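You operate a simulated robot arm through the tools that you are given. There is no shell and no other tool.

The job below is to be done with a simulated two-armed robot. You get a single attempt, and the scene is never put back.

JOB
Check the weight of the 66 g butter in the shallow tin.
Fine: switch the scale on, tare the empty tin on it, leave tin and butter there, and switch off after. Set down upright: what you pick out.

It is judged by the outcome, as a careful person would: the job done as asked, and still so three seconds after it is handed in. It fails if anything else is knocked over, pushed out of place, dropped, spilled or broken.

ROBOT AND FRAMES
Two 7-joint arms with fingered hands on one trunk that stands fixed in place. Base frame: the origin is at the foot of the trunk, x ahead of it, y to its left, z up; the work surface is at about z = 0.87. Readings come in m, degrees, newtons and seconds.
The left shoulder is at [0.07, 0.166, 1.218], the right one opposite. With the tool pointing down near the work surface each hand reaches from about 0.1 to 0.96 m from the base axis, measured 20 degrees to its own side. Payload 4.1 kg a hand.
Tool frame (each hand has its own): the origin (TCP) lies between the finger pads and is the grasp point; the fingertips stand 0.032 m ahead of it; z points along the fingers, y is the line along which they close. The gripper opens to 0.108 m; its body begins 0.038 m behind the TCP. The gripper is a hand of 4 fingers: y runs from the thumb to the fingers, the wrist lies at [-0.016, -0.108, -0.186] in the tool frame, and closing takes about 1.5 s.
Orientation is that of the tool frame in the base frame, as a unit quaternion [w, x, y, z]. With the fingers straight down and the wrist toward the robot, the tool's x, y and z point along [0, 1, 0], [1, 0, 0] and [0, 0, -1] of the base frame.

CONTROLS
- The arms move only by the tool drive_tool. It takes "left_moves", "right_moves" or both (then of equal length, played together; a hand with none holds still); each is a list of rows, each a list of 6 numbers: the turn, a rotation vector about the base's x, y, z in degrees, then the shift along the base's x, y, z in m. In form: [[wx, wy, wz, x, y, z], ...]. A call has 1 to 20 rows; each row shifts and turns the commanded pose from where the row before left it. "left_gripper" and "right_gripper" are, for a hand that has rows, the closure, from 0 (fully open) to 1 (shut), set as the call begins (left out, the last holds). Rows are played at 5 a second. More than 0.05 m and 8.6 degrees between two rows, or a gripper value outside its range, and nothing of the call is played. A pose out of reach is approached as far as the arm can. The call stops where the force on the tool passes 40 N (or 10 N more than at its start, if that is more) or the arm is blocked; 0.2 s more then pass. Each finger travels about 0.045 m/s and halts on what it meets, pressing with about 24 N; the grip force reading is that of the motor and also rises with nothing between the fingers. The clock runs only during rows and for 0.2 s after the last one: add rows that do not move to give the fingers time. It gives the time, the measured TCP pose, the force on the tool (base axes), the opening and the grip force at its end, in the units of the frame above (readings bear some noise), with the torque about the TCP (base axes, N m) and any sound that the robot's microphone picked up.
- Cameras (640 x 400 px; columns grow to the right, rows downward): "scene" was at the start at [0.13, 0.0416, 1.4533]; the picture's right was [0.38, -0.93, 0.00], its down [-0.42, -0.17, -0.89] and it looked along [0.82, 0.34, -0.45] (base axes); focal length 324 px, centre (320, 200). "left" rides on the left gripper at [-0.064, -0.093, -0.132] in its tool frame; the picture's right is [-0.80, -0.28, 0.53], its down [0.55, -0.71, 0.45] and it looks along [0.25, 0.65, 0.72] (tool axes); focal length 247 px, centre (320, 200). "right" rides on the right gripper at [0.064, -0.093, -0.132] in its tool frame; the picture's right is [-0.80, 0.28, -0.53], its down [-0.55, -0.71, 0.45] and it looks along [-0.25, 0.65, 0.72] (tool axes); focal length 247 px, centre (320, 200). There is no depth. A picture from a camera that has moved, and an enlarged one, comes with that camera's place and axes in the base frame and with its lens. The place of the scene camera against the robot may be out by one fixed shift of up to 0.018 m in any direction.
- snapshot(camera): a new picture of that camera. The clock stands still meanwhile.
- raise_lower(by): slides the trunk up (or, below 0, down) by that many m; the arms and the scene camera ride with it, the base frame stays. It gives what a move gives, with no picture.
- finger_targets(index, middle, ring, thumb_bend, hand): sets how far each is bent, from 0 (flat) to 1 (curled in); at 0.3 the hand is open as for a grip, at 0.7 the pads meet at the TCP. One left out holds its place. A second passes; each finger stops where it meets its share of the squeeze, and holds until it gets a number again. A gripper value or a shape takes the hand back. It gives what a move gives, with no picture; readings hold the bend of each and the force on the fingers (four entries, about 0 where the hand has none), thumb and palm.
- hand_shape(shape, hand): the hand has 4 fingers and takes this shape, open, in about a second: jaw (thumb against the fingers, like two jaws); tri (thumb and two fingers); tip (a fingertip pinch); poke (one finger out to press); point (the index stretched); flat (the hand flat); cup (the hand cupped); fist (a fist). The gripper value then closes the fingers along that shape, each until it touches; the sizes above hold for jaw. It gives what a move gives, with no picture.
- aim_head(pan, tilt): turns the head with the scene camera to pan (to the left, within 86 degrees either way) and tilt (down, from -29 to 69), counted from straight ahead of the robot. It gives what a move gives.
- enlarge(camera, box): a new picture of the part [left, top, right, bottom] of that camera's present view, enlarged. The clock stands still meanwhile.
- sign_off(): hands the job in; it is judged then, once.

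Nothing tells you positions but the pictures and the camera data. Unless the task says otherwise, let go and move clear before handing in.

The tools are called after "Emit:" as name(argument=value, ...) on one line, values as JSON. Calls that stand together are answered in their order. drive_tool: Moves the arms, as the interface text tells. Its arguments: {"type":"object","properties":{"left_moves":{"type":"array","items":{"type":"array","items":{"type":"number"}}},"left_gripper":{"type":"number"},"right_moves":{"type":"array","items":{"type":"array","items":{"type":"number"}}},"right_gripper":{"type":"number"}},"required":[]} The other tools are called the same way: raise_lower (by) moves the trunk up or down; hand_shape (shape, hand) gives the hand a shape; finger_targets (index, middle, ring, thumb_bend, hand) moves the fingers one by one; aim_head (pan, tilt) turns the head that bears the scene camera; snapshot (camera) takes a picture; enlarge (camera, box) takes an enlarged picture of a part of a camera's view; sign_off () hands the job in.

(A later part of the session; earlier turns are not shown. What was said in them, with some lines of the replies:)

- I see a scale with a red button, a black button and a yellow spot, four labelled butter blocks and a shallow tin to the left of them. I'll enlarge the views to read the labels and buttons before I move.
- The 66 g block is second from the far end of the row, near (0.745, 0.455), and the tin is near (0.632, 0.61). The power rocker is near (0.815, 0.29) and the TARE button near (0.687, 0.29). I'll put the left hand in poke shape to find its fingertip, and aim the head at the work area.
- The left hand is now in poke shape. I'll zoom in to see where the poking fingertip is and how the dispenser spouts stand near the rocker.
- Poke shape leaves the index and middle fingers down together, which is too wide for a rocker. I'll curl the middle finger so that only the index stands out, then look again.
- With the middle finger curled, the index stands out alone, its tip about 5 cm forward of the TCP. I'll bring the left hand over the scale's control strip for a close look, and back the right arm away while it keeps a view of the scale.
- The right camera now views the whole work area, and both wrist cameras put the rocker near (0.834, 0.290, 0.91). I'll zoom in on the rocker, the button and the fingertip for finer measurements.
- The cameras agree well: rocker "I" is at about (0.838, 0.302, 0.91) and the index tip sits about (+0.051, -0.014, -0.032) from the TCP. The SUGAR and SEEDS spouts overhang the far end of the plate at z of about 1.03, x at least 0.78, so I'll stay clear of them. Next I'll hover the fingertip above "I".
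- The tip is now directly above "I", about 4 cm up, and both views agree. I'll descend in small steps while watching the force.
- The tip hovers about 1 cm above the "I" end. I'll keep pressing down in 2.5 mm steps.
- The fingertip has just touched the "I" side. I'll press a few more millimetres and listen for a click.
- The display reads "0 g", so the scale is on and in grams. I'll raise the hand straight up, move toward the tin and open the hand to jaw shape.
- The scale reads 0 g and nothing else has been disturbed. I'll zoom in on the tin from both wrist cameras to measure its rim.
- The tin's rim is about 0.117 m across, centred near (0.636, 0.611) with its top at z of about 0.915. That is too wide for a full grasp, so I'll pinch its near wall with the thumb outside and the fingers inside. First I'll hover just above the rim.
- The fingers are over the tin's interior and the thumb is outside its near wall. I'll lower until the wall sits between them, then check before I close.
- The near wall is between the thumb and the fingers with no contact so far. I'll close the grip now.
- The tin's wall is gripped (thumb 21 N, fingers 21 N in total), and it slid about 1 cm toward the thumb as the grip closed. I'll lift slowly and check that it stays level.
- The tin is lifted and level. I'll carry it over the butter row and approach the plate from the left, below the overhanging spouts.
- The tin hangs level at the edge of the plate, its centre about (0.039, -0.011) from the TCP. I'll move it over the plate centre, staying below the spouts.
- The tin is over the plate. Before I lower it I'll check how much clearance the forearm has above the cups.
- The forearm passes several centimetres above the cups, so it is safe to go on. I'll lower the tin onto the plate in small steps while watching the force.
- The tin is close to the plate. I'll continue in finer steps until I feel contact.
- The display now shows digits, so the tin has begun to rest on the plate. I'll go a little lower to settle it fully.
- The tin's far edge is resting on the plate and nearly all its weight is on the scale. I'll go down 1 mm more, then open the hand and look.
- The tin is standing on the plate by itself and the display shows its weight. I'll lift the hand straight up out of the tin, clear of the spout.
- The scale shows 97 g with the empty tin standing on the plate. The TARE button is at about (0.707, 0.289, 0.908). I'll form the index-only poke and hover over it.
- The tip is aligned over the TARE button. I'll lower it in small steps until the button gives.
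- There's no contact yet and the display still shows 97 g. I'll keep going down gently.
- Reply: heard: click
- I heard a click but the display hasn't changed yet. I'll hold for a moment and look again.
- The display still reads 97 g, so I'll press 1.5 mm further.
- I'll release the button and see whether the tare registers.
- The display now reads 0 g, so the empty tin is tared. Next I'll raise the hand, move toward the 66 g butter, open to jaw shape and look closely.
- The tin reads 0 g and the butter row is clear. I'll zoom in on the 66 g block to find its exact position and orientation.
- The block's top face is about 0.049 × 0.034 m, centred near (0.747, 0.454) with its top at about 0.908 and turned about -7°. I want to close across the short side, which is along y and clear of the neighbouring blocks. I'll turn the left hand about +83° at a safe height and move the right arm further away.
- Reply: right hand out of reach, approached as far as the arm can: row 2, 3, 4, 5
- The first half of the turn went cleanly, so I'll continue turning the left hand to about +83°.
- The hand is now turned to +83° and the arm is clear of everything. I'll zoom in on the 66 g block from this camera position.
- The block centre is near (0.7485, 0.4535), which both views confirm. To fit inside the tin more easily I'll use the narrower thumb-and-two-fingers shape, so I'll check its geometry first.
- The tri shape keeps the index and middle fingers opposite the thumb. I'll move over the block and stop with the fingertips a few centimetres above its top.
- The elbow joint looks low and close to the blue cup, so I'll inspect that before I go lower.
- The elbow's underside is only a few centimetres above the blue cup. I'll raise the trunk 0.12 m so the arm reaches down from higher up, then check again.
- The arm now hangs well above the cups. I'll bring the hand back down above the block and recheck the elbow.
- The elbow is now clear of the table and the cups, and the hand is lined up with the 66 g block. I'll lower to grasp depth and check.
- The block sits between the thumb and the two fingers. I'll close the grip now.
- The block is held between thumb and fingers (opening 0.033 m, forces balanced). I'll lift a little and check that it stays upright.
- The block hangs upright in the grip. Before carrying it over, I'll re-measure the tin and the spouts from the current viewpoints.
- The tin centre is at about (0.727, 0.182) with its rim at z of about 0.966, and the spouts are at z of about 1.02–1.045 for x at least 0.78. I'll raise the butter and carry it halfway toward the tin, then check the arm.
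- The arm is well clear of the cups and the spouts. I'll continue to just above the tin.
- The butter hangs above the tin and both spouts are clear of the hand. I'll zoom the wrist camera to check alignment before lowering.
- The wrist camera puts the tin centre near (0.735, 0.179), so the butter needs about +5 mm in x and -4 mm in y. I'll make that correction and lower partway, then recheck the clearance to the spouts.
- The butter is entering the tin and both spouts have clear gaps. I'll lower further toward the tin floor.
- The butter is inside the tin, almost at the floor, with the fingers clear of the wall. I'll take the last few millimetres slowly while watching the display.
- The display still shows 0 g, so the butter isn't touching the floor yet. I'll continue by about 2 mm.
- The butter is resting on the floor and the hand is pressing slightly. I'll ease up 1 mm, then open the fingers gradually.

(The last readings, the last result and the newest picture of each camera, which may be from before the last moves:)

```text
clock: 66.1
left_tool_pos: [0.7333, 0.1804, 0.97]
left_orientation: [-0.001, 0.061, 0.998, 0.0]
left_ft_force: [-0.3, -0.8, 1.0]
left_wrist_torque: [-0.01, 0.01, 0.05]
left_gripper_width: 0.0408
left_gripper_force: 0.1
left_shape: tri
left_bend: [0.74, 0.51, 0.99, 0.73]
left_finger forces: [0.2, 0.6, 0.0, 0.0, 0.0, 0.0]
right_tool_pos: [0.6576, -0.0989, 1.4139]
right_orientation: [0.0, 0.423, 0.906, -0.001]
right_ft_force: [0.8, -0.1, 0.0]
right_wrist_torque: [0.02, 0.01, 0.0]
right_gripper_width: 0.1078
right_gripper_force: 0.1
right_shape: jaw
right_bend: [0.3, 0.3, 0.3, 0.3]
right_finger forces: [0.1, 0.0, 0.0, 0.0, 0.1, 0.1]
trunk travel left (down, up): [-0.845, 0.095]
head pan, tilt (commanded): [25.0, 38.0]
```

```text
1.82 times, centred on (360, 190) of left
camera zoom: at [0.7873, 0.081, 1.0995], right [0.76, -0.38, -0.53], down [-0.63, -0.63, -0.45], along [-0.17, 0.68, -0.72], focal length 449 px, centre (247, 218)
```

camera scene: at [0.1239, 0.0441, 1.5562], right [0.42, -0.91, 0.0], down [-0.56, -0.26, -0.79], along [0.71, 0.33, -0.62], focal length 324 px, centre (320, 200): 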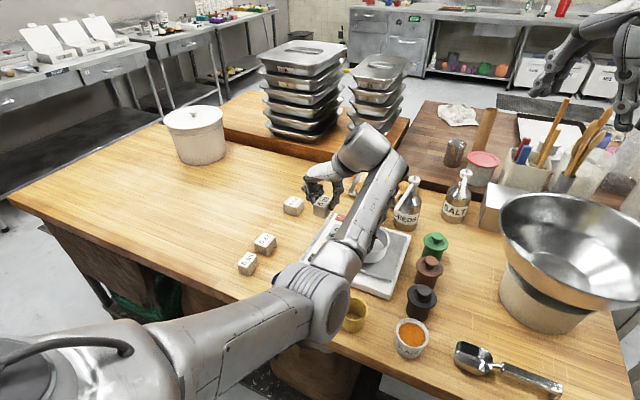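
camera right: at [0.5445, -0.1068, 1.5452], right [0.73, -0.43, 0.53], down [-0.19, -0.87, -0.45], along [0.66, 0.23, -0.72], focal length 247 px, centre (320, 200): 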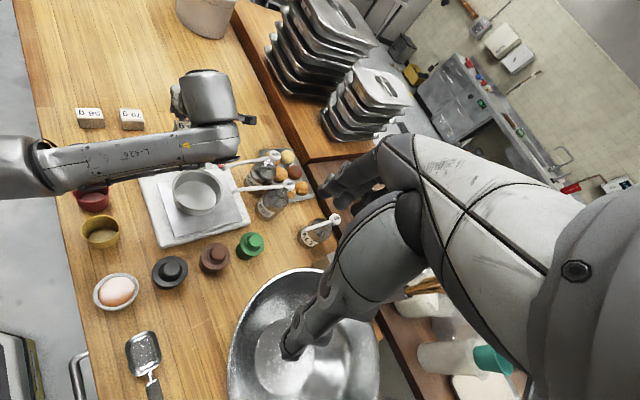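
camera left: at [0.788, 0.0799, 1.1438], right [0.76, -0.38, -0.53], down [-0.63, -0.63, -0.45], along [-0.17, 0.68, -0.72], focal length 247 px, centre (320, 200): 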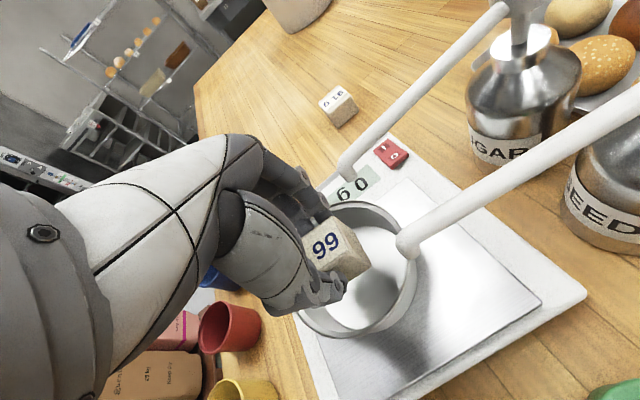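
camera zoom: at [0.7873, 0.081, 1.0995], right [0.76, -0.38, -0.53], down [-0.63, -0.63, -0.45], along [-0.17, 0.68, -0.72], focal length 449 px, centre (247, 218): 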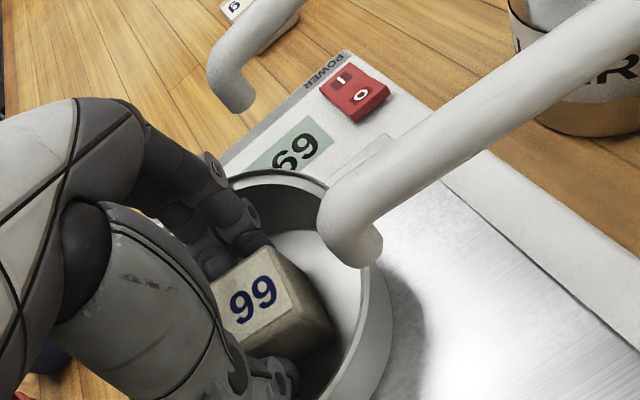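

The thumb has let go, but the fingers are snug between the butter and the tin wall. I'll nudge the hand a few millimetres toward the thumb and then back a little, so the fingers touch neither.

Emit:
drive_tool(left_moves=[[0, 0, 0, 0, -0.002, 0], [0, 0, 0, 0, -0.002, 0], [0, 0, 0, 0, -0.001, 0], [0, 0, 0, 0, 0, 0]])

Emit:
enlarge(camera="scene", box=[320, 160, 420, 260])

Emit:
enlarge(camera="left", box=[250, 80, 470, 300])

```text
clock: 67.1
left_tool_pos: [0.7346, 0.175, 0.9695]
left_orientation: [-0.001, 0.061, 0.998, 0.0]
left_ft_force: [-0.2, 1.6, 1.1]
left_wrist_torque: [-0.04, -0.02, 0.04]
left_gripper_width: 0.0411
left_gripper_force: 0.1
left_shape: tri
left_bend: [0.74, 0.5, 0.99, 0.73]
left_finger forces: [0.0, 0.1, 0.1, 0.0, 0.7, 0.1]
right_tool_pos: [0.6576, -0.0988, 1.4157]
right_orientation: [0.0, 0.423, 0.906, 0.001]
right_ft_force: [0.1, 0.9, -0.2]
right_wrist_torque: [-0.03, 0.0, 0.05]
right_gripper_width: 0.1078
right_gripper_force: 0.1
right_shape: jaw
right_bend: [0.3, 0.3, 0.3, 0.3]
right_finger forces: [0.1, 0.1, 0.0, 0.1, 0.1, 0.0]
trunk travel left (down, up): [-0.845, 0.095]
head pan, tilt (commanded): [25.0, 38.0]
```

```text
4.00 times, centred on (370, 210) of scene
camera zoom: at [0.1237, 0.0432, 1.5563], right [0.42, -0.91, 0.0], down [-0.56, -0.26, -0.79], along [0.71, 0.33, -0.62], focal length 1294 px, centre (120, 160)
```

zoom: 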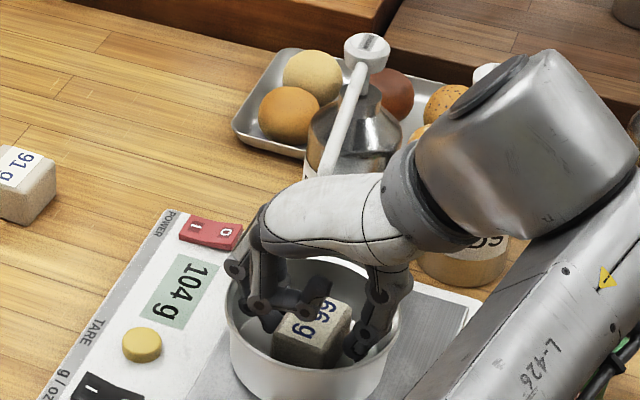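

```text
1.82 times, centred on (360, 190) of left
camera zoom: at [0.7873, 0.0758, 1.0997], right [0.76, -0.38, -0.53], down [-0.63, -0.63, -0.45], along [-0.17, 0.68, -0.72], focal length 449 px, centre (247, 218)
```

zoom: 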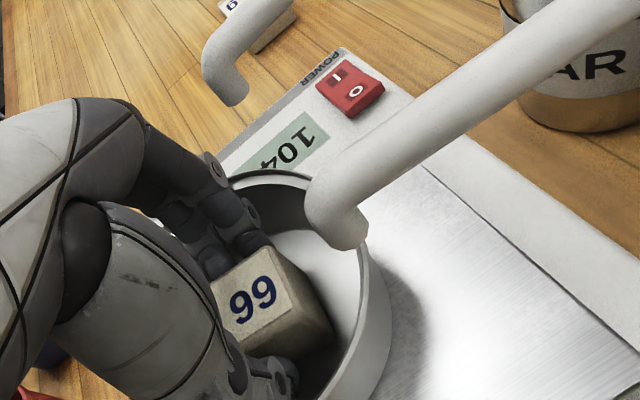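

Now the thumb grazes the opposite wall. I'll back off 1.5 mm to centre the hand, check the forces and then lift straight out.

Emit:
drive_tool(left_moves=[[0, 0, 0, 0, 0.0015, 0.001], [0, 0, 0, 0, 0, 0], [0, 0, 0, 0, 0, 0]])

Emit:
enlarge(camera="scene", box=[320, 160, 420, 260])

```text
clock: 67.9
left_tool_pos: [0.7333, 0.1762, 0.9704]
left_orientation: [0.0, 0.061, 0.998, -0.001]
left_ft_force: [-0.1, -0.8, 0.8]
left_wrist_torque: [0.05, 0.0, -0.01]
left_gripper_width: 0.0406
left_gripper_force: 0.0
left_shape: tri
left_bend: [0.74, 0.5, 0.99, 0.73]
left_finger forces: [0.0, 0.6, 0.0, 0.0, 0.0, 0.0]
right_tool_pos: [0.6577, -0.0971, 1.4134]
right_orientation: [0.0, 0.423, 0.906, 0.0]
right_ft_force: [1.0, -0.7, -0.2]
right_wrist_torque: [-0.02, -0.01, -0.01]
right_gripper_width: 0.1075
right_gripper_force: 0.1
right_shape: jaw
right_bend: [0.3, 0.3, 0.3, 0.3]
right_finger forces: [0.0, 0.1, 0.0, 0.0, 0.0, 0.0]
trunk travel left (down, up): [-0.845, 0.095]
head pan, tilt (commanded): [25.0, 38.0]
```

```text
4.00 times, centred on (370, 210) of scene
camera zoom: at [0.1237, 0.0429, 1.5563], right [0.42, -0.91, 0.0], down [-0.56, -0.26, -0.79], along [0.71, 0.33, -0.62], focal length 1294 px, centre (120, 160)
```

zoom: 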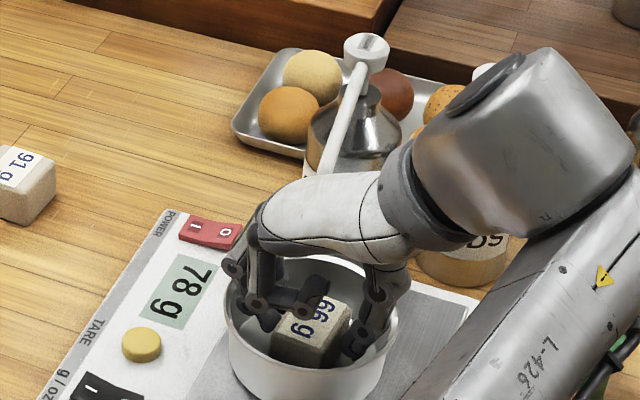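

The remaining contact is light, under 1 N. I'll lift straight up slowly and watch that the butter and tin stay put.

Emit:
drive_tool(left_moves=[[0, 0, 0, 0, -0.0006, 0.002], [0, 0, 0, 0, 0, 0.004], [0, 0, 0, 0, 0, 0.006], [0, 0, 0, 0, 0, 0.006], [0, 0, 0, 0, 0, 0]])

Emit:
enlarge(camera="scene", box=[320, 160, 420, 260])

Emit:
enlarge(camera="left", box=[250, 100, 470, 320])

```text
clock: 69.1
left_tool_pos: [0.7349, 0.1742, 0.9894]
left_orientation: [0.0, 0.062, 0.998, 0.001]
left_ft_force: [-0.2, -0.2, 0.7]
left_wrist_torque: [0.01, -0.03, 0.01]
left_gripper_width: 0.0409
left_gripper_force: 0.0
left_shape: tri
left_bend: [0.74, 0.5, 0.99, 0.73]
left_finger forces: [0.0, 0.1, 0.0, 0.0, 0.0, 0.1]
right_tool_pos: [0.6582, -0.0976, 1.4145]
right_orientation: [0.0, 0.423, 0.906, 0.0]
right_ft_force: [0.2, 1.0, -0.6]
right_wrist_torque: [-0.03, 0.03, 0.0]
right_gripper_width: 0.1077
right_gripper_force: 0.0
right_shape: jaw
right_bend: [0.3, 0.3, 0.3, 0.3]
right_finger forces: [0.1, 0.0, 0.1, 0.1, 0.1, 0.0]
trunk travel left (down, up): [-0.845, 0.095]
head pan, tilt (commanded): [25.0, 38.0]
```

```text
4.00 times, centred on (370, 210) of scene
camera zoom: at [0.1238, 0.0431, 1.5563], right [0.42, -0.91, 0.0], down [-0.56, -0.26, -0.79], along [0.71, 0.33, -0.62], focal length 1294 px, centre (120, 160)
```

zoom: 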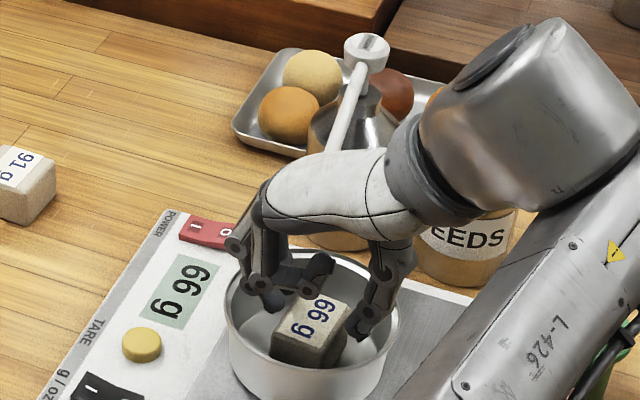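

```text
1.82 times, centred on (360, 210) of left
camera zoom: at [0.7875, 0.076, 1.1183], right [0.76, -0.38, -0.53], down [-0.63, -0.63, -0.45], along [-0.17, 0.68, -0.72], focal length 449 px, centre (247, 182)
```

zoom: 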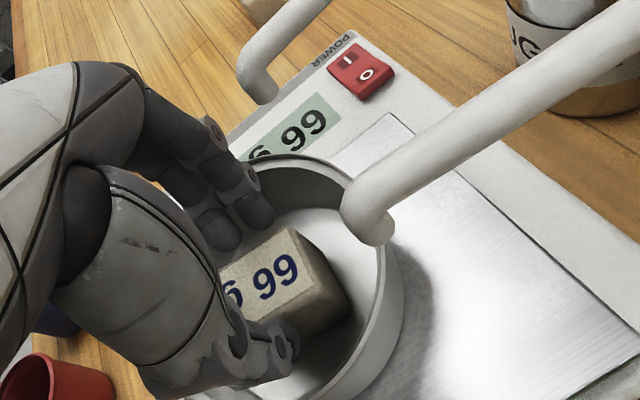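

The display reads 66 g and the butter stands upright in the tin. I'll continue straight up and out, then retreat to the left.

Emit:
drive_tool(left_moves=[[0, 0, 0, 0, 0, 0.01], [0, 0, 0, 0, 0, 0.015], [0, 0, 0, 0, 0, 0.02], [0, 0, 0, 0, 0, 0.02], [0, 0, 0, 0, 0, 0.02], [0, 0, 0, 0, 0.02, 0.02], [0, 0, 0, 0, 0.04, 0.01], [0, 0, 0, 0, 0.04, 0], [0, 0, 0, 0, 0.04, 0], [0, 0, 0, 0, 0, 0]])

Emit:
snapshot(camera="scene")

Emit:
snapshot(camera="right")

```text
clock: 71.3
left_tool_pos: [0.7356, 0.317, 1.1042]
left_orientation: [0.0, 0.061, 0.998, 0.0]
left_ft_force: [-1.5, 0.0, 0.2]
left_wrist_torque: [0.01, 0.0, -0.03]
left_gripper_width: 0.0409
left_gripper_force: 0.0
left_shape: tri
left_bend: [0.74, 0.5, 0.99, 0.73]
left_finger forces: [0.0, 0.0, 0.0, 0.0, 0.1, 0.1]
right_tool_pos: [0.6588, -0.0982, 1.4138]
right_orientation: [-0.001, 0.423, 0.906, 0.001]
right_ft_force: [-0.6, 0.1, -0.3]
right_wrist_torque: [0.03, 0.0, -0.02]
right_gripper_width: 0.1076
right_gripper_force: 0.1
right_shape: jaw
right_bend: [0.3, 0.3, 0.3, 0.3]
right_finger forces: [0.1, 0.0, 0.1, 0.0, 0.1, 0.0]
trunk travel left (down, up): [-0.845, 0.095]
head pan, tilt (commanded): [25.0, 38.0]
```

```text
taken
camera scene: at [0.1236, 0.0424, 1.5563], right [0.42, -0.91, 0.0], down [-0.56, -0.26, -0.79], along [0.71, 0.33, -0.62], focal length 324 px, centre (320, 200)
```

scene: 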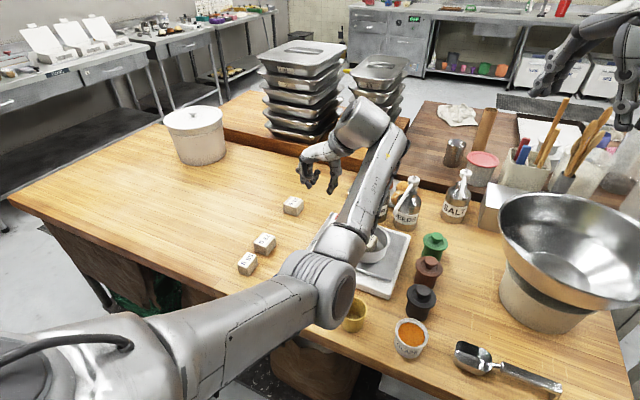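

```text
taken
camera right: at [0.5443, -0.1086, 1.5452], right [0.73, -0.43, 0.53], down [-0.19, -0.87, -0.45], along [0.66, 0.23, -0.72], focal length 247 px, centre (320, 200)
```

right: 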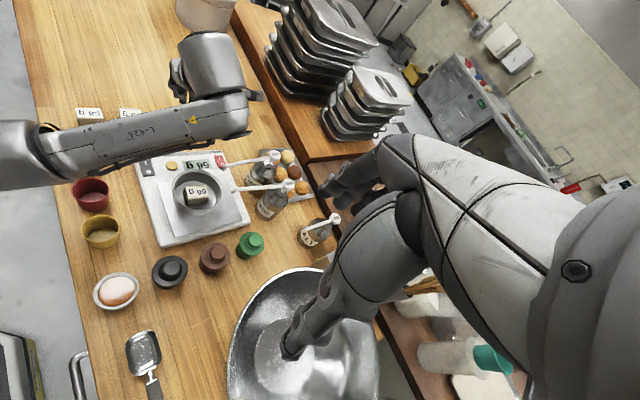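

The 66 g reading stands and the hand is clear. I'll turn the hand back to its original heading above the left side of the scale and form the index poke again.

Emit:
drive_tool(left_moves=[[0, 0, -8.3, -0.001, 0.005, 0.002], [0, 0, -8.3, -0.001, 0.005, 0.002], [0, 0, -8.3, -0.001, 0.005, 0.002], [0, 0, -8.3, -0.001, 0.005, 0.002], [0, 0, -8.3, -0.001, 0.005, 0.002], [0, 0, -8.3, -0.001, 0.005, 0], [0, 0, -8.3, -0.001, 0.005, 0], [0, 0, -8.3, -0.001, 0.005, 0], [0, 0, -8.3, -0.001, 0.005, 0], [0, 0, -8.3, -0.001, 0.005, 0], [0, 0, 0, 0, 0, 0]])

Emit:
hand_shape(hand="left", shape="poke")

Emit:
finger_targets(hand="left", index=0.7, middle=1.0, ring=1.0, thumb_bend=1.0)

Emit:
snapshot(camera="scene")

Emit:
snapshot(camera="left")

Emit:
enlarge(camera="right", box=[60, 60, 300, 260])

```text
clock: 73.7
left_tool_pos: [0.7231, 0.365, 1.1144]
left_orientation: [-0.001, 0.708, 0.707, 0.0]
left_ft_force: [-0.7, 0.9, 0.3]
left_wrist_torque: [0.0, -0.02, 0.04]
left_gripper_width: 0.041
left_gripper_force: 0.0
left_shape: tri
left_bend: [0.74, 0.5, 0.99, 0.73]
left_finger forces: [0.1, 0.0, 0.0, 0.0, 0.0, 0.1]
right_tool_pos: [0.659, -0.0977, 1.4138]
right_orientation: [-0.001, 0.424, 0.906, 0.0]
right_ft_force: [-0.5, -0.4, 0.6]
right_wrist_torque: [0.0, 0.04, 0.03]
right_gripper_width: 0.1076
right_gripper_force: 0.0
right_shape: jaw
right_bend: [0.3, 0.3, 0.3, 0.3]
right_finger forces: [0.0, 0.0, 0.0, 0.1, 0.1, 0.1]
trunk travel left (down, up): [-0.845, 0.095]
head pan, tilt (commanded): [25.0, 38.0]
```

```text
clock: 74.6
left_tool_pos: [0.7226, 0.3658, 1.115]
left_orientation: [0.0, 0.707, 0.707, 0.0]
left_ft_force: [0.5, -0.5, 0.2]
left_wrist_torque: [-0.01, 0.0, 0.02]
left_gripper_width: 0.0002
left_gripper_force: 0.1
left_shape: poke
left_bend: [0.7, 0.7, 0.99, 1.0]
left_finger forces: [0.0, 0.0, 0.0, 0.0, 0.0, 0.0]
right_tool_pos: [0.6577, -0.0971, 1.4144]
right_orientation: [-0.001, 0.423, 0.906, 0.0]
right_ft_force: [-0.6, 0.1, -0.4]
right_wrist_torque: [-0.01, -0.01, -0.04]
right_gripper_width: 0.1078
right_gripper_force: 0.0
right_shape: jaw
right_bend: [0.3, 0.3, 0.3, 0.3]
right_finger forces: [0.0, 0.1, 0.0, 0.1, 0.0, 0.1]
trunk travel left (down, up): [-0.845, 0.095]
head pan, tilt (commanded): [25.0, 38.0]
```

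```text
clock: 75.6
left_tool_pos: [0.7234, 0.3652, 1.1131]
left_orientation: [0.0, 0.708, 0.707, 0.0]
left_ft_force: [-0.6, -0.2, 0.2]
left_wrist_torque: [0.0, 0.0, 0.0]
left_gripper_width: 0.0272
left_gripper_force: 0.2
left_shape: fingers
left_bend: [0.66, 1.0, 1.0, 1.0]
left_finger forces: [0.0, 0.0, 0.1, 0.0, 0.0, 0.0]
right_tool_pos: [0.6574, -0.098, 1.4142]
right_orientation: [0.0, 0.424, 0.906, 0.0]
right_ft_force: [-1.2, -0.1, -0.9]
right_wrist_torque: [0.01, 0.0, 0.0]
right_gripper_width: 0.1075
right_gripper_force: 0.0
right_shape: jaw
right_bend: [0.3, 0.3, 0.3, 0.3]
right_finger forces: [0.0, 0.0, 0.1, 0.0, 0.1, 0.0]
trunk travel left (down, up): [-0.845, 0.095]
head pan, tilt (commanded): [25.0, 38.0]
```

```text
taken
camera scene: at [0.1237, 0.0431, 1.5563], right [0.42, -0.91, 0.0], down [-0.56, -0.26, -0.79], along [0.71, 0.33, -0.62], focal length 324 px, centre (320, 200)
```

scene: 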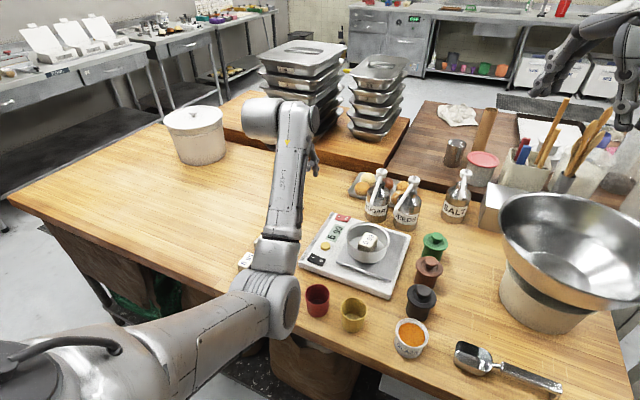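

```text
taken
camera left: at [0.6319, 0.3014, 1.2443], right [-0.28, -0.8, -0.53], down [-0.71, 0.55, -0.45], along [0.65, 0.25, -0.72], focal length 247 px, centre (320, 200)
```

left: 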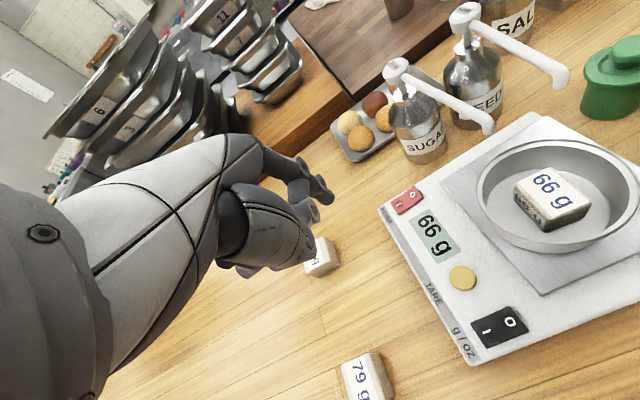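

```text
2.00 times, centred on (180, 160) of right
camera zoom: at [0.5444, -0.1078, 1.5452], right [0.73, -0.43, 0.53], down [-0.19, -0.87, -0.45], along [0.66, 0.23, -0.72], focal length 494 px, centre (600, 280)
```

zoom: 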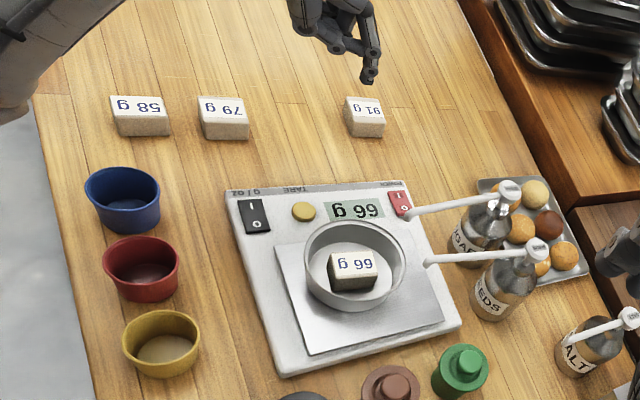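

The scale reads 66 g, the butter stands upright in the tin, and everything else is in place. Now I'll switch off by hovering the fingertip over the "O" end of the power rocker.

Emit:
drive_tool(left_moves=[[0, 0, 0, 0.0204, -0.0254, -0.014], [0, 0, 0, 0.0204, -0.0254, -0.014], [0, 0, 0, 0.0204, -0.0254, -0.014], [0, 0, 0, 0, 0, -0.02], [0, 0, 0, 0, 0, -0.02], [0, 0, 0, 0, 0, -0.02], [0, 0, 0, 0, 0, -0.018], [0, 0, 0, 0, 0, 0]])

Emit:
enlarge(camera="left", box=[250, 120, 450, 260])

Emit:
enlarge(camera="right", box=[160, 110, 290, 210])

Emit:
snapshot(camera="scene")

```text
clock: 77.4
left_tool_pos: [0.7836, 0.2889, 0.9937]
left_orientation: [0.001, 0.707, 0.707, 0.0]
left_ft_force: [-0.1, 0.0, -0.3]
left_wrist_torque: [0.01, 0.02, 0.01]
left_gripper_width: 0.0266
left_gripper_force: 0.0
left_shape: fingers
left_bend: [0.67, 1.0, 1.0, 1.0]
left_finger forces: [0.0, 0.1, 0.0, 0.0, 0.1, 0.0]
right_tool_pos: [0.6582, -0.0985, 1.4134]
right_orientation: [0.0, 0.423, 0.906, -0.001]
right_ft_force: [0.2, 0.1, 0.2]
right_wrist_torque: [0.01, -0.01, 0.0]
right_gripper_width: 0.1077
right_gripper_force: 0.1
right_shape: jaw
right_bend: [0.3, 0.3, 0.3, 0.3]
right_finger forces: [0.1, 0.0, 0.0, 0.1, 0.0, 0.1]
trunk travel left (down, up): [-0.845, 0.095]
head pan, tilt (commanded): [25.0, 38.0]
```

```text
2.86 times, centred on (350, 190) of left
camera zoom: at [0.6925, 0.2256, 1.1243], right [-0.28, -0.8, -0.53], down [-0.71, 0.55, -0.45], along [0.65, 0.25, -0.72], focal length 706 px, centre (234, 229)
```

zoom: 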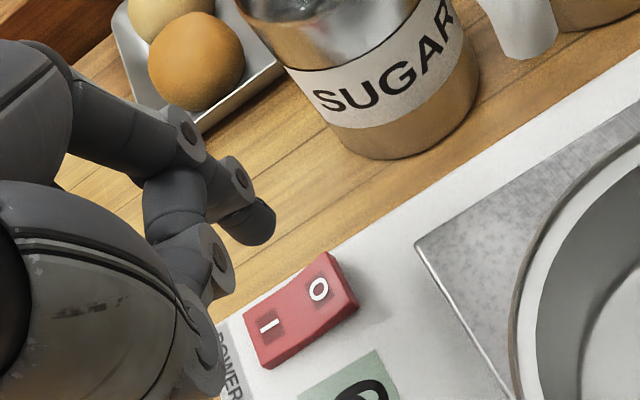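

```text
4.00 times, centred on (225, 160) of right
camera zoom: at [0.5443, -0.1079, 1.5452], right [0.73, -0.43, 0.53], down [-0.19, -0.87, -0.45], along [0.66, 0.23, -0.72], focal length 988 px, centre (700, 360)
```

zoom: 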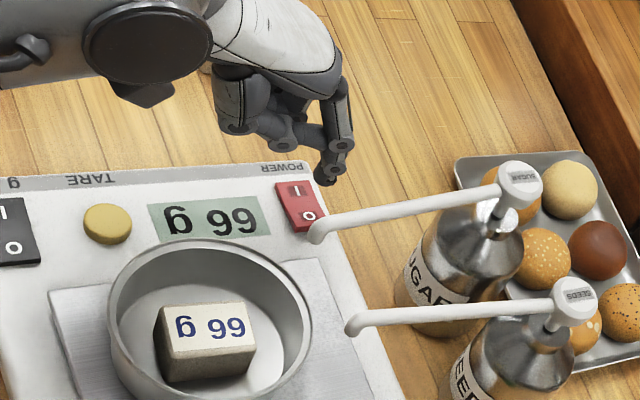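

```text
taken
camera scene: at [0.1236, 0.043, 1.5563], right [0.42, -0.91, 0.0], down [-0.56, -0.26, -0.79], along [0.71, 0.33, -0.62], focal length 324 px, centre (320, 200)
```

scene: 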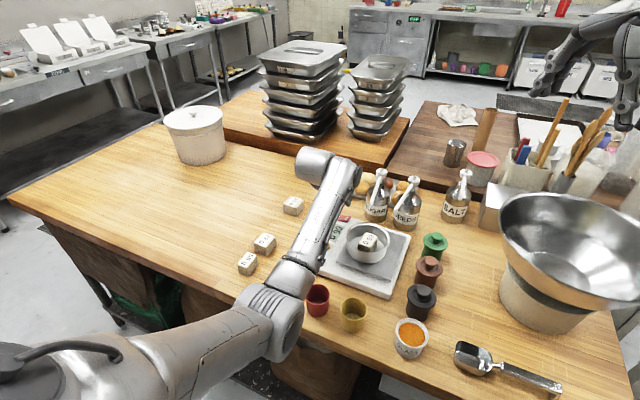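

The tip is aligned above "O" at about (0.836, 0.275) and clear of the SUGAR spout. I'll descend to press.

Emit:
drive_tool(left_moves=[[0, 0, 0, 0.001, -0.001, -0.01], [0, 0, 0, 0, 0, -0.01], [0, 0, 0, 0, 0, -0.01], [0, 0, 0, 0, 0, -0.007], [0, 0, 0, 0, 0, -0.004], [0, 0, 0, 0, 0, 0]])

Emit:
enlarge(camera="right", box=[170, 120, 270, 200])

Emit:
enlarge(camera="left", box=[250, 140, 410, 240])

```text
clock: 78.8
left_tool_pos: [0.7862, 0.2878, 0.9531]
left_orientation: [0.0, 0.707, 0.707, 0.0]
left_ft_force: [-0.1, -0.7, 0.5]
left_wrist_torque: [-0.05, -0.04, 0.03]
left_gripper_width: 0.0257
left_gripper_force: 0.0
left_shape: fingers
left_bend: [0.67, 1.0, 1.0, 1.0]
left_finger forces: [0.0, 0.0, 0.1, 0.0, 0.0, 0.0]
right_tool_pos: [0.6578, -0.0974, 1.4143]
right_orientation: [-0.001, 0.423, 0.906, 0.0]
right_ft_force: [-0.2, -0.5, 0.3]
right_wrist_torque: [0.01, -0.01, -0.02]
right_gripper_width: 0.1079
right_gripper_force: 0.0
right_shape: jaw
right_bend: [0.3, 0.3, 0.3, 0.3]
right_finger forces: [0.0, 0.0, 0.1, 0.0, 0.0, 0.0]
trunk travel left (down, up): [-0.845, 0.095]
head pan, tilt (commanded): [25.0, 38.0]
```

```text
5.00 times, centred on (220, 160) of right
camera zoom: at [0.5443, -0.1078, 1.5452], right [0.73, -0.43, 0.53], down [-0.19, -0.87, -0.45], along [0.66, 0.23, -0.72], focal length 1235 px, centre (820, 400)
```

zoom: 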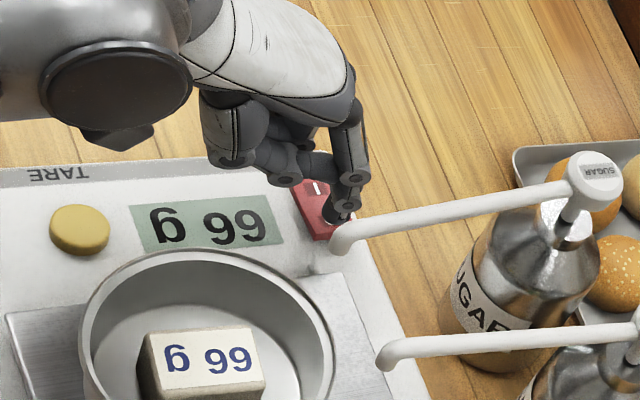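

```text
4.00 times, centred on (330, 190) of left
camera zoom: at [0.6944, 0.2246, 1.0831], right [-0.28, -0.8, -0.53], down [-0.71, 0.55, -0.45], along [0.65, 0.25, -0.72], focal length 988 px, centre (280, 240)
```

zoom: 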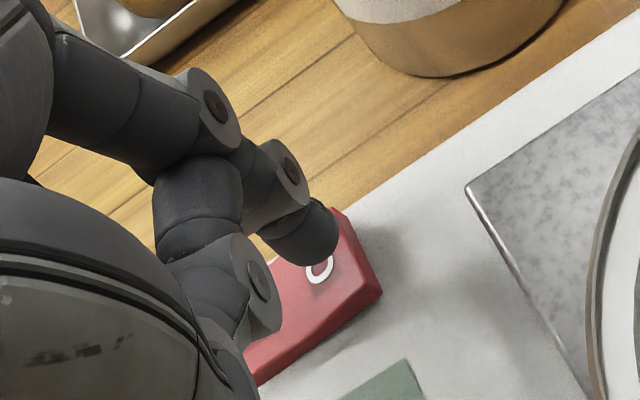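

The tip is just above the "O" end and clear of the spout. I'll press on in small steps.

Emit:
drive_tool(left_moves=[[0, 0, 0, 0, 0, -0.003], [0, 0, 0, 0, 0, -0.003], [0, 0, 0, 0, 0, -0.0025], [0, 0, 0, 0, 0, 0]])

Emit:
enlarge(camera="right", box=[170, 120, 270, 200])

```text
clock: 79.8
left_tool_pos: [0.7858, 0.2888, 0.9442]
left_orientation: [0.0, 0.707, 0.707, 0.0]
left_ft_force: [0.8, 0.4, 0.0]
left_wrist_torque: [-0.04, -0.04, 0.0]
left_gripper_width: 0.026
left_gripper_force: 0.5
left_shape: fingers
left_bend: [0.67, 1.0, 1.0, 1.0]
left_finger forces: [0.4, 0.1, 0.0, 0.1, 0.0, 0.1]
right_tool_pos: [0.658, -0.0982, 1.415]
right_orientation: [0.0, 0.424, 0.906, 0.0]
right_ft_force: [0.1, 0.1, -0.5]
right_wrist_torque: [-0.01, 0.01, -0.01]
right_gripper_width: 0.1077
right_gripper_force: 0.1
right_shape: jaw
right_bend: [0.3, 0.3, 0.3, 0.3]
right_finger forces: [0.0, 0.0, 0.0, 0.0, 0.0, 0.1]
trunk travel left (down, up): [-0.845, 0.095]
head pan, tilt (commanded): [25.0, 38.0]
```

```text
5.00 times, centred on (220, 160) of right
camera zoom: at [0.5443, -0.1078, 1.5453], right [0.73, -0.43, 0.53], down [-0.19, -0.87, -0.45], along [0.66, 0.23, -0.72], focal length 1235 px, centre (820, 400)
```

zoom: 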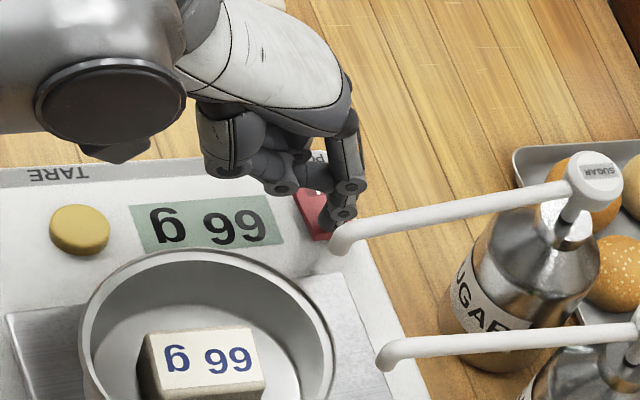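

The finger has just made contact. I'll press down a few more millimetres until the rocker flips.

Emit:
drive_tool(left_moves=[[0, 0, 0, 0, 0, -0.002], [0, 0, 0, 0, 0, -0.002], [0, 0, 0, 0, 0, -0.001], [0, 0, 0, 0, 0, 0]])

Emit:
enlarge(camera="right", box=[170, 120, 270, 200])

```text
clock: 80.8
left_tool_pos: [0.7852, 0.2881, 0.9394]
left_orientation: [0.001, 0.707, 0.707, 0.001]
left_ft_force: [-0.5, -0.2, 3.8]
left_wrist_torque: [-0.05, -0.2, -0.02]
left_gripper_width: 0.0256
left_gripper_force: 2.1
left_shape: fingers
left_bend: [0.67, 1.0, 1.0, 0.99]
left_finger forces: [4.3, 0.0, 0.0, 0.0, 0.1, 0.1]
right_tool_pos: [0.656, -0.0983, 1.4144]
right_orientation: [0.0, 0.424, 0.906, 0.0]
right_ft_force: [-0.3, 0.6, 0.3]
right_wrist_torque: [0.0, 0.02, -0.03]
right_gripper_width: 0.1077
right_gripper_force: 0.1
right_shape: jaw
right_bend: [0.3, 0.3, 0.3, 0.3]
right_finger forces: [0.0, 0.0, 0.0, 0.0, 0.1, 0.0]
trunk travel left (down, up): [-0.845, 0.095]
head pan, tilt (commanded): [25.0, 38.0]
```

```text
5.00 times, centred on (220, 160) of right
camera zoom: at [0.5435, -0.1081, 1.5456], right [0.73, -0.43, 0.53], down [-0.19, -0.87, -0.45], along [0.66, 0.23, -0.72], focal length 1235 px, centre (820, 400)
```

zoom: 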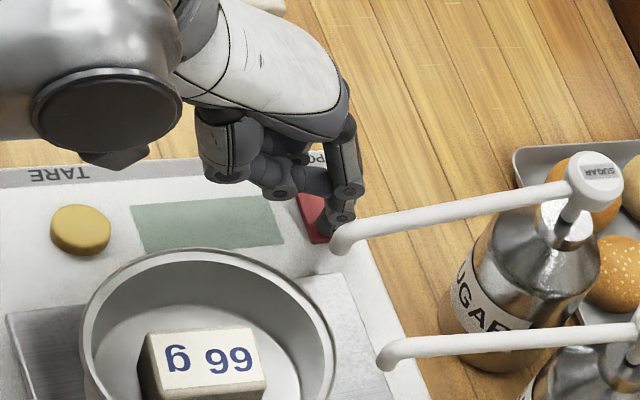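

The display has gone blank, so the scale is switched off. I'll lift straight up, retreat clear and verify everything.

Emit:
drive_tool(left_moves=[[0, 0, 0, 0, 0, 0.01], [0, 0, 0, 0, 0, 0.03], [0, 0, 0, 0, 0, 0.04], [0, 0, 0, 0, 0, 0.04], [0, 0, 0, 0, 0, 0.03], [0, 0, 0, -0.03, 0.03, 0.01], [0, 0, 0, -0.03, 0.035, 0], [0, 0, 0, -0.03, 0.035, 0], [0, 0, 0, -0.03, 0.035, 0], [0, 0, 0, -0.03, 0.035, 0], [0, 0, 0, 0, 0, 0]])

Emit:
snapshot(camera="scene")

Emit:
snapshot(camera="left")

Emit:
enlarge(camera="right", box=[60, 80, 320, 270])

Emit:
enlarge(camera="scene", box=[290, 150, 450, 300])

```text
clock: 83.2
left_tool_pos: [0.6347, 0.4585, 1.1007]
left_orientation: [-0.001, 0.707, 0.707, 0.001]
left_ft_force: [-0.2, -0.3, -0.5]
left_wrist_torque: [0.0, 0.02, 0.03]
left_gripper_width: 0.0255
left_gripper_force: 0.0
left_shape: fingers
left_bend: [0.67, 1.0, 1.0, 0.99]
left_finger forces: [0.0, 0.1, 0.1, 0.0, 0.0, 0.0]
right_tool_pos: [0.6586, -0.0981, 1.4133]
right_orientation: [-0.001, 0.423, 0.906, 0.0]
right_ft_force: [0.5, -0.1, -0.1]
right_wrist_torque: [0.03, 0.04, 0.0]
right_gripper_width: 0.1077
right_gripper_force: 0.1
right_shape: jaw
right_bend: [0.3, 0.3, 0.3, 0.3]
right_finger forces: [0.0, 0.0, 0.0, 0.1, 0.0, 0.0]
trunk travel left (down, up): [-0.845, 0.095]
head pan, tilt (commanded): [25.0, 38.0]
```

```text
taken
camera scene: at [0.1245, 0.042, 1.5562], right [0.42, -0.91, 0.0], down [-0.56, -0.26, -0.79], along [0.71, 0.33, -0.62], focal length 324 px, centre (320, 200)
```

scene: 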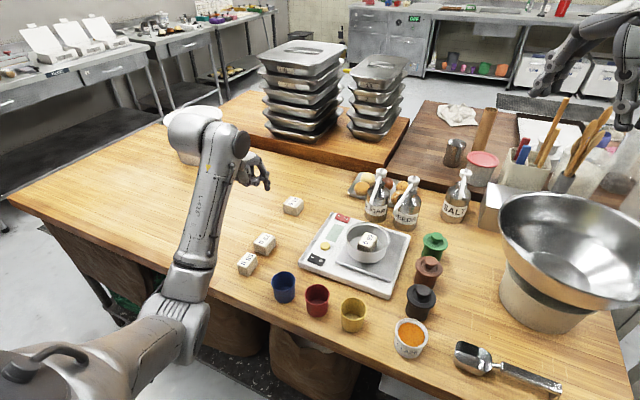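

```text
taken
camera left: at [0.5427, 0.3946, 1.2305], right [-0.28, -0.8, -0.53], down [-0.71, 0.55, -0.45], along [0.65, 0.25, -0.72], focal length 247 px, centre (320, 200)
```

left: 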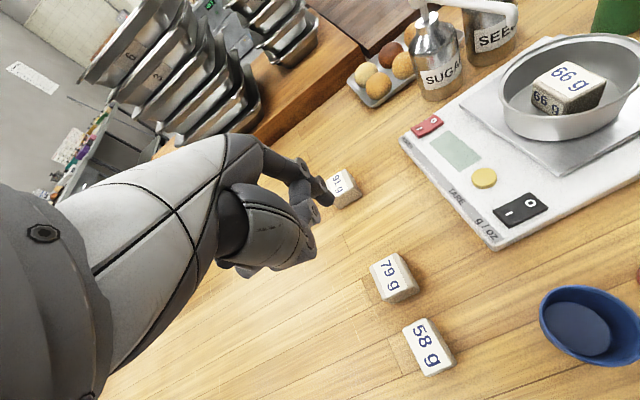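

```text
2.11 times, centred on (190, 175) of right
camera zoom: at [0.5451, -0.1089, 1.5448], right [0.73, -0.43, 0.53], down [-0.19, -0.87, -0.45], along [0.66, 0.23, -0.72], focal length 520 px, centre (594, 253)
```

zoom: 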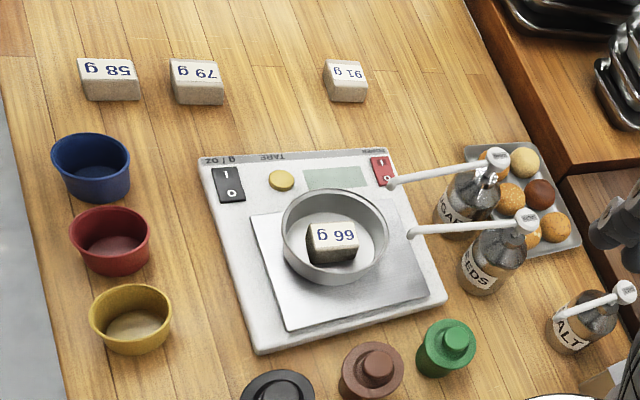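

```text
2.67 times, centred on (370, 225) of scene
camera zoom: at [0.1245, 0.042, 1.5562], right [0.42, -0.91, 0.0], down [-0.56, -0.26, -0.79], along [0.71, 0.33, -0.62], focal length 863 px, centre (187, 133)
```

zoom: 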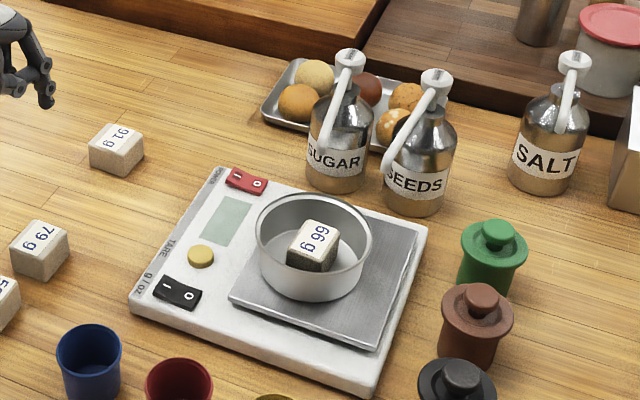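

The scale is off with a blank display. The tin stands on the plate with the 66 g butter upright inside it, its net weight having read 66 g after taring. The other butters, cups and dispensers are where they were and both hands are clear, so I'll hand the job in.

Emit:
sign_off()

```text
The job is handed in.
```

The butter labelled 66 g weighed 66 g net on the scale. I switched the scale on, tared the empty tin (97 g) to 0 g, put the butter in to take the reading, and switched the scale off afterwards.

The tin and butter are still on the plate, with the butter upright. Nothing else was knocked over or moved out of place, and both hands are clear.
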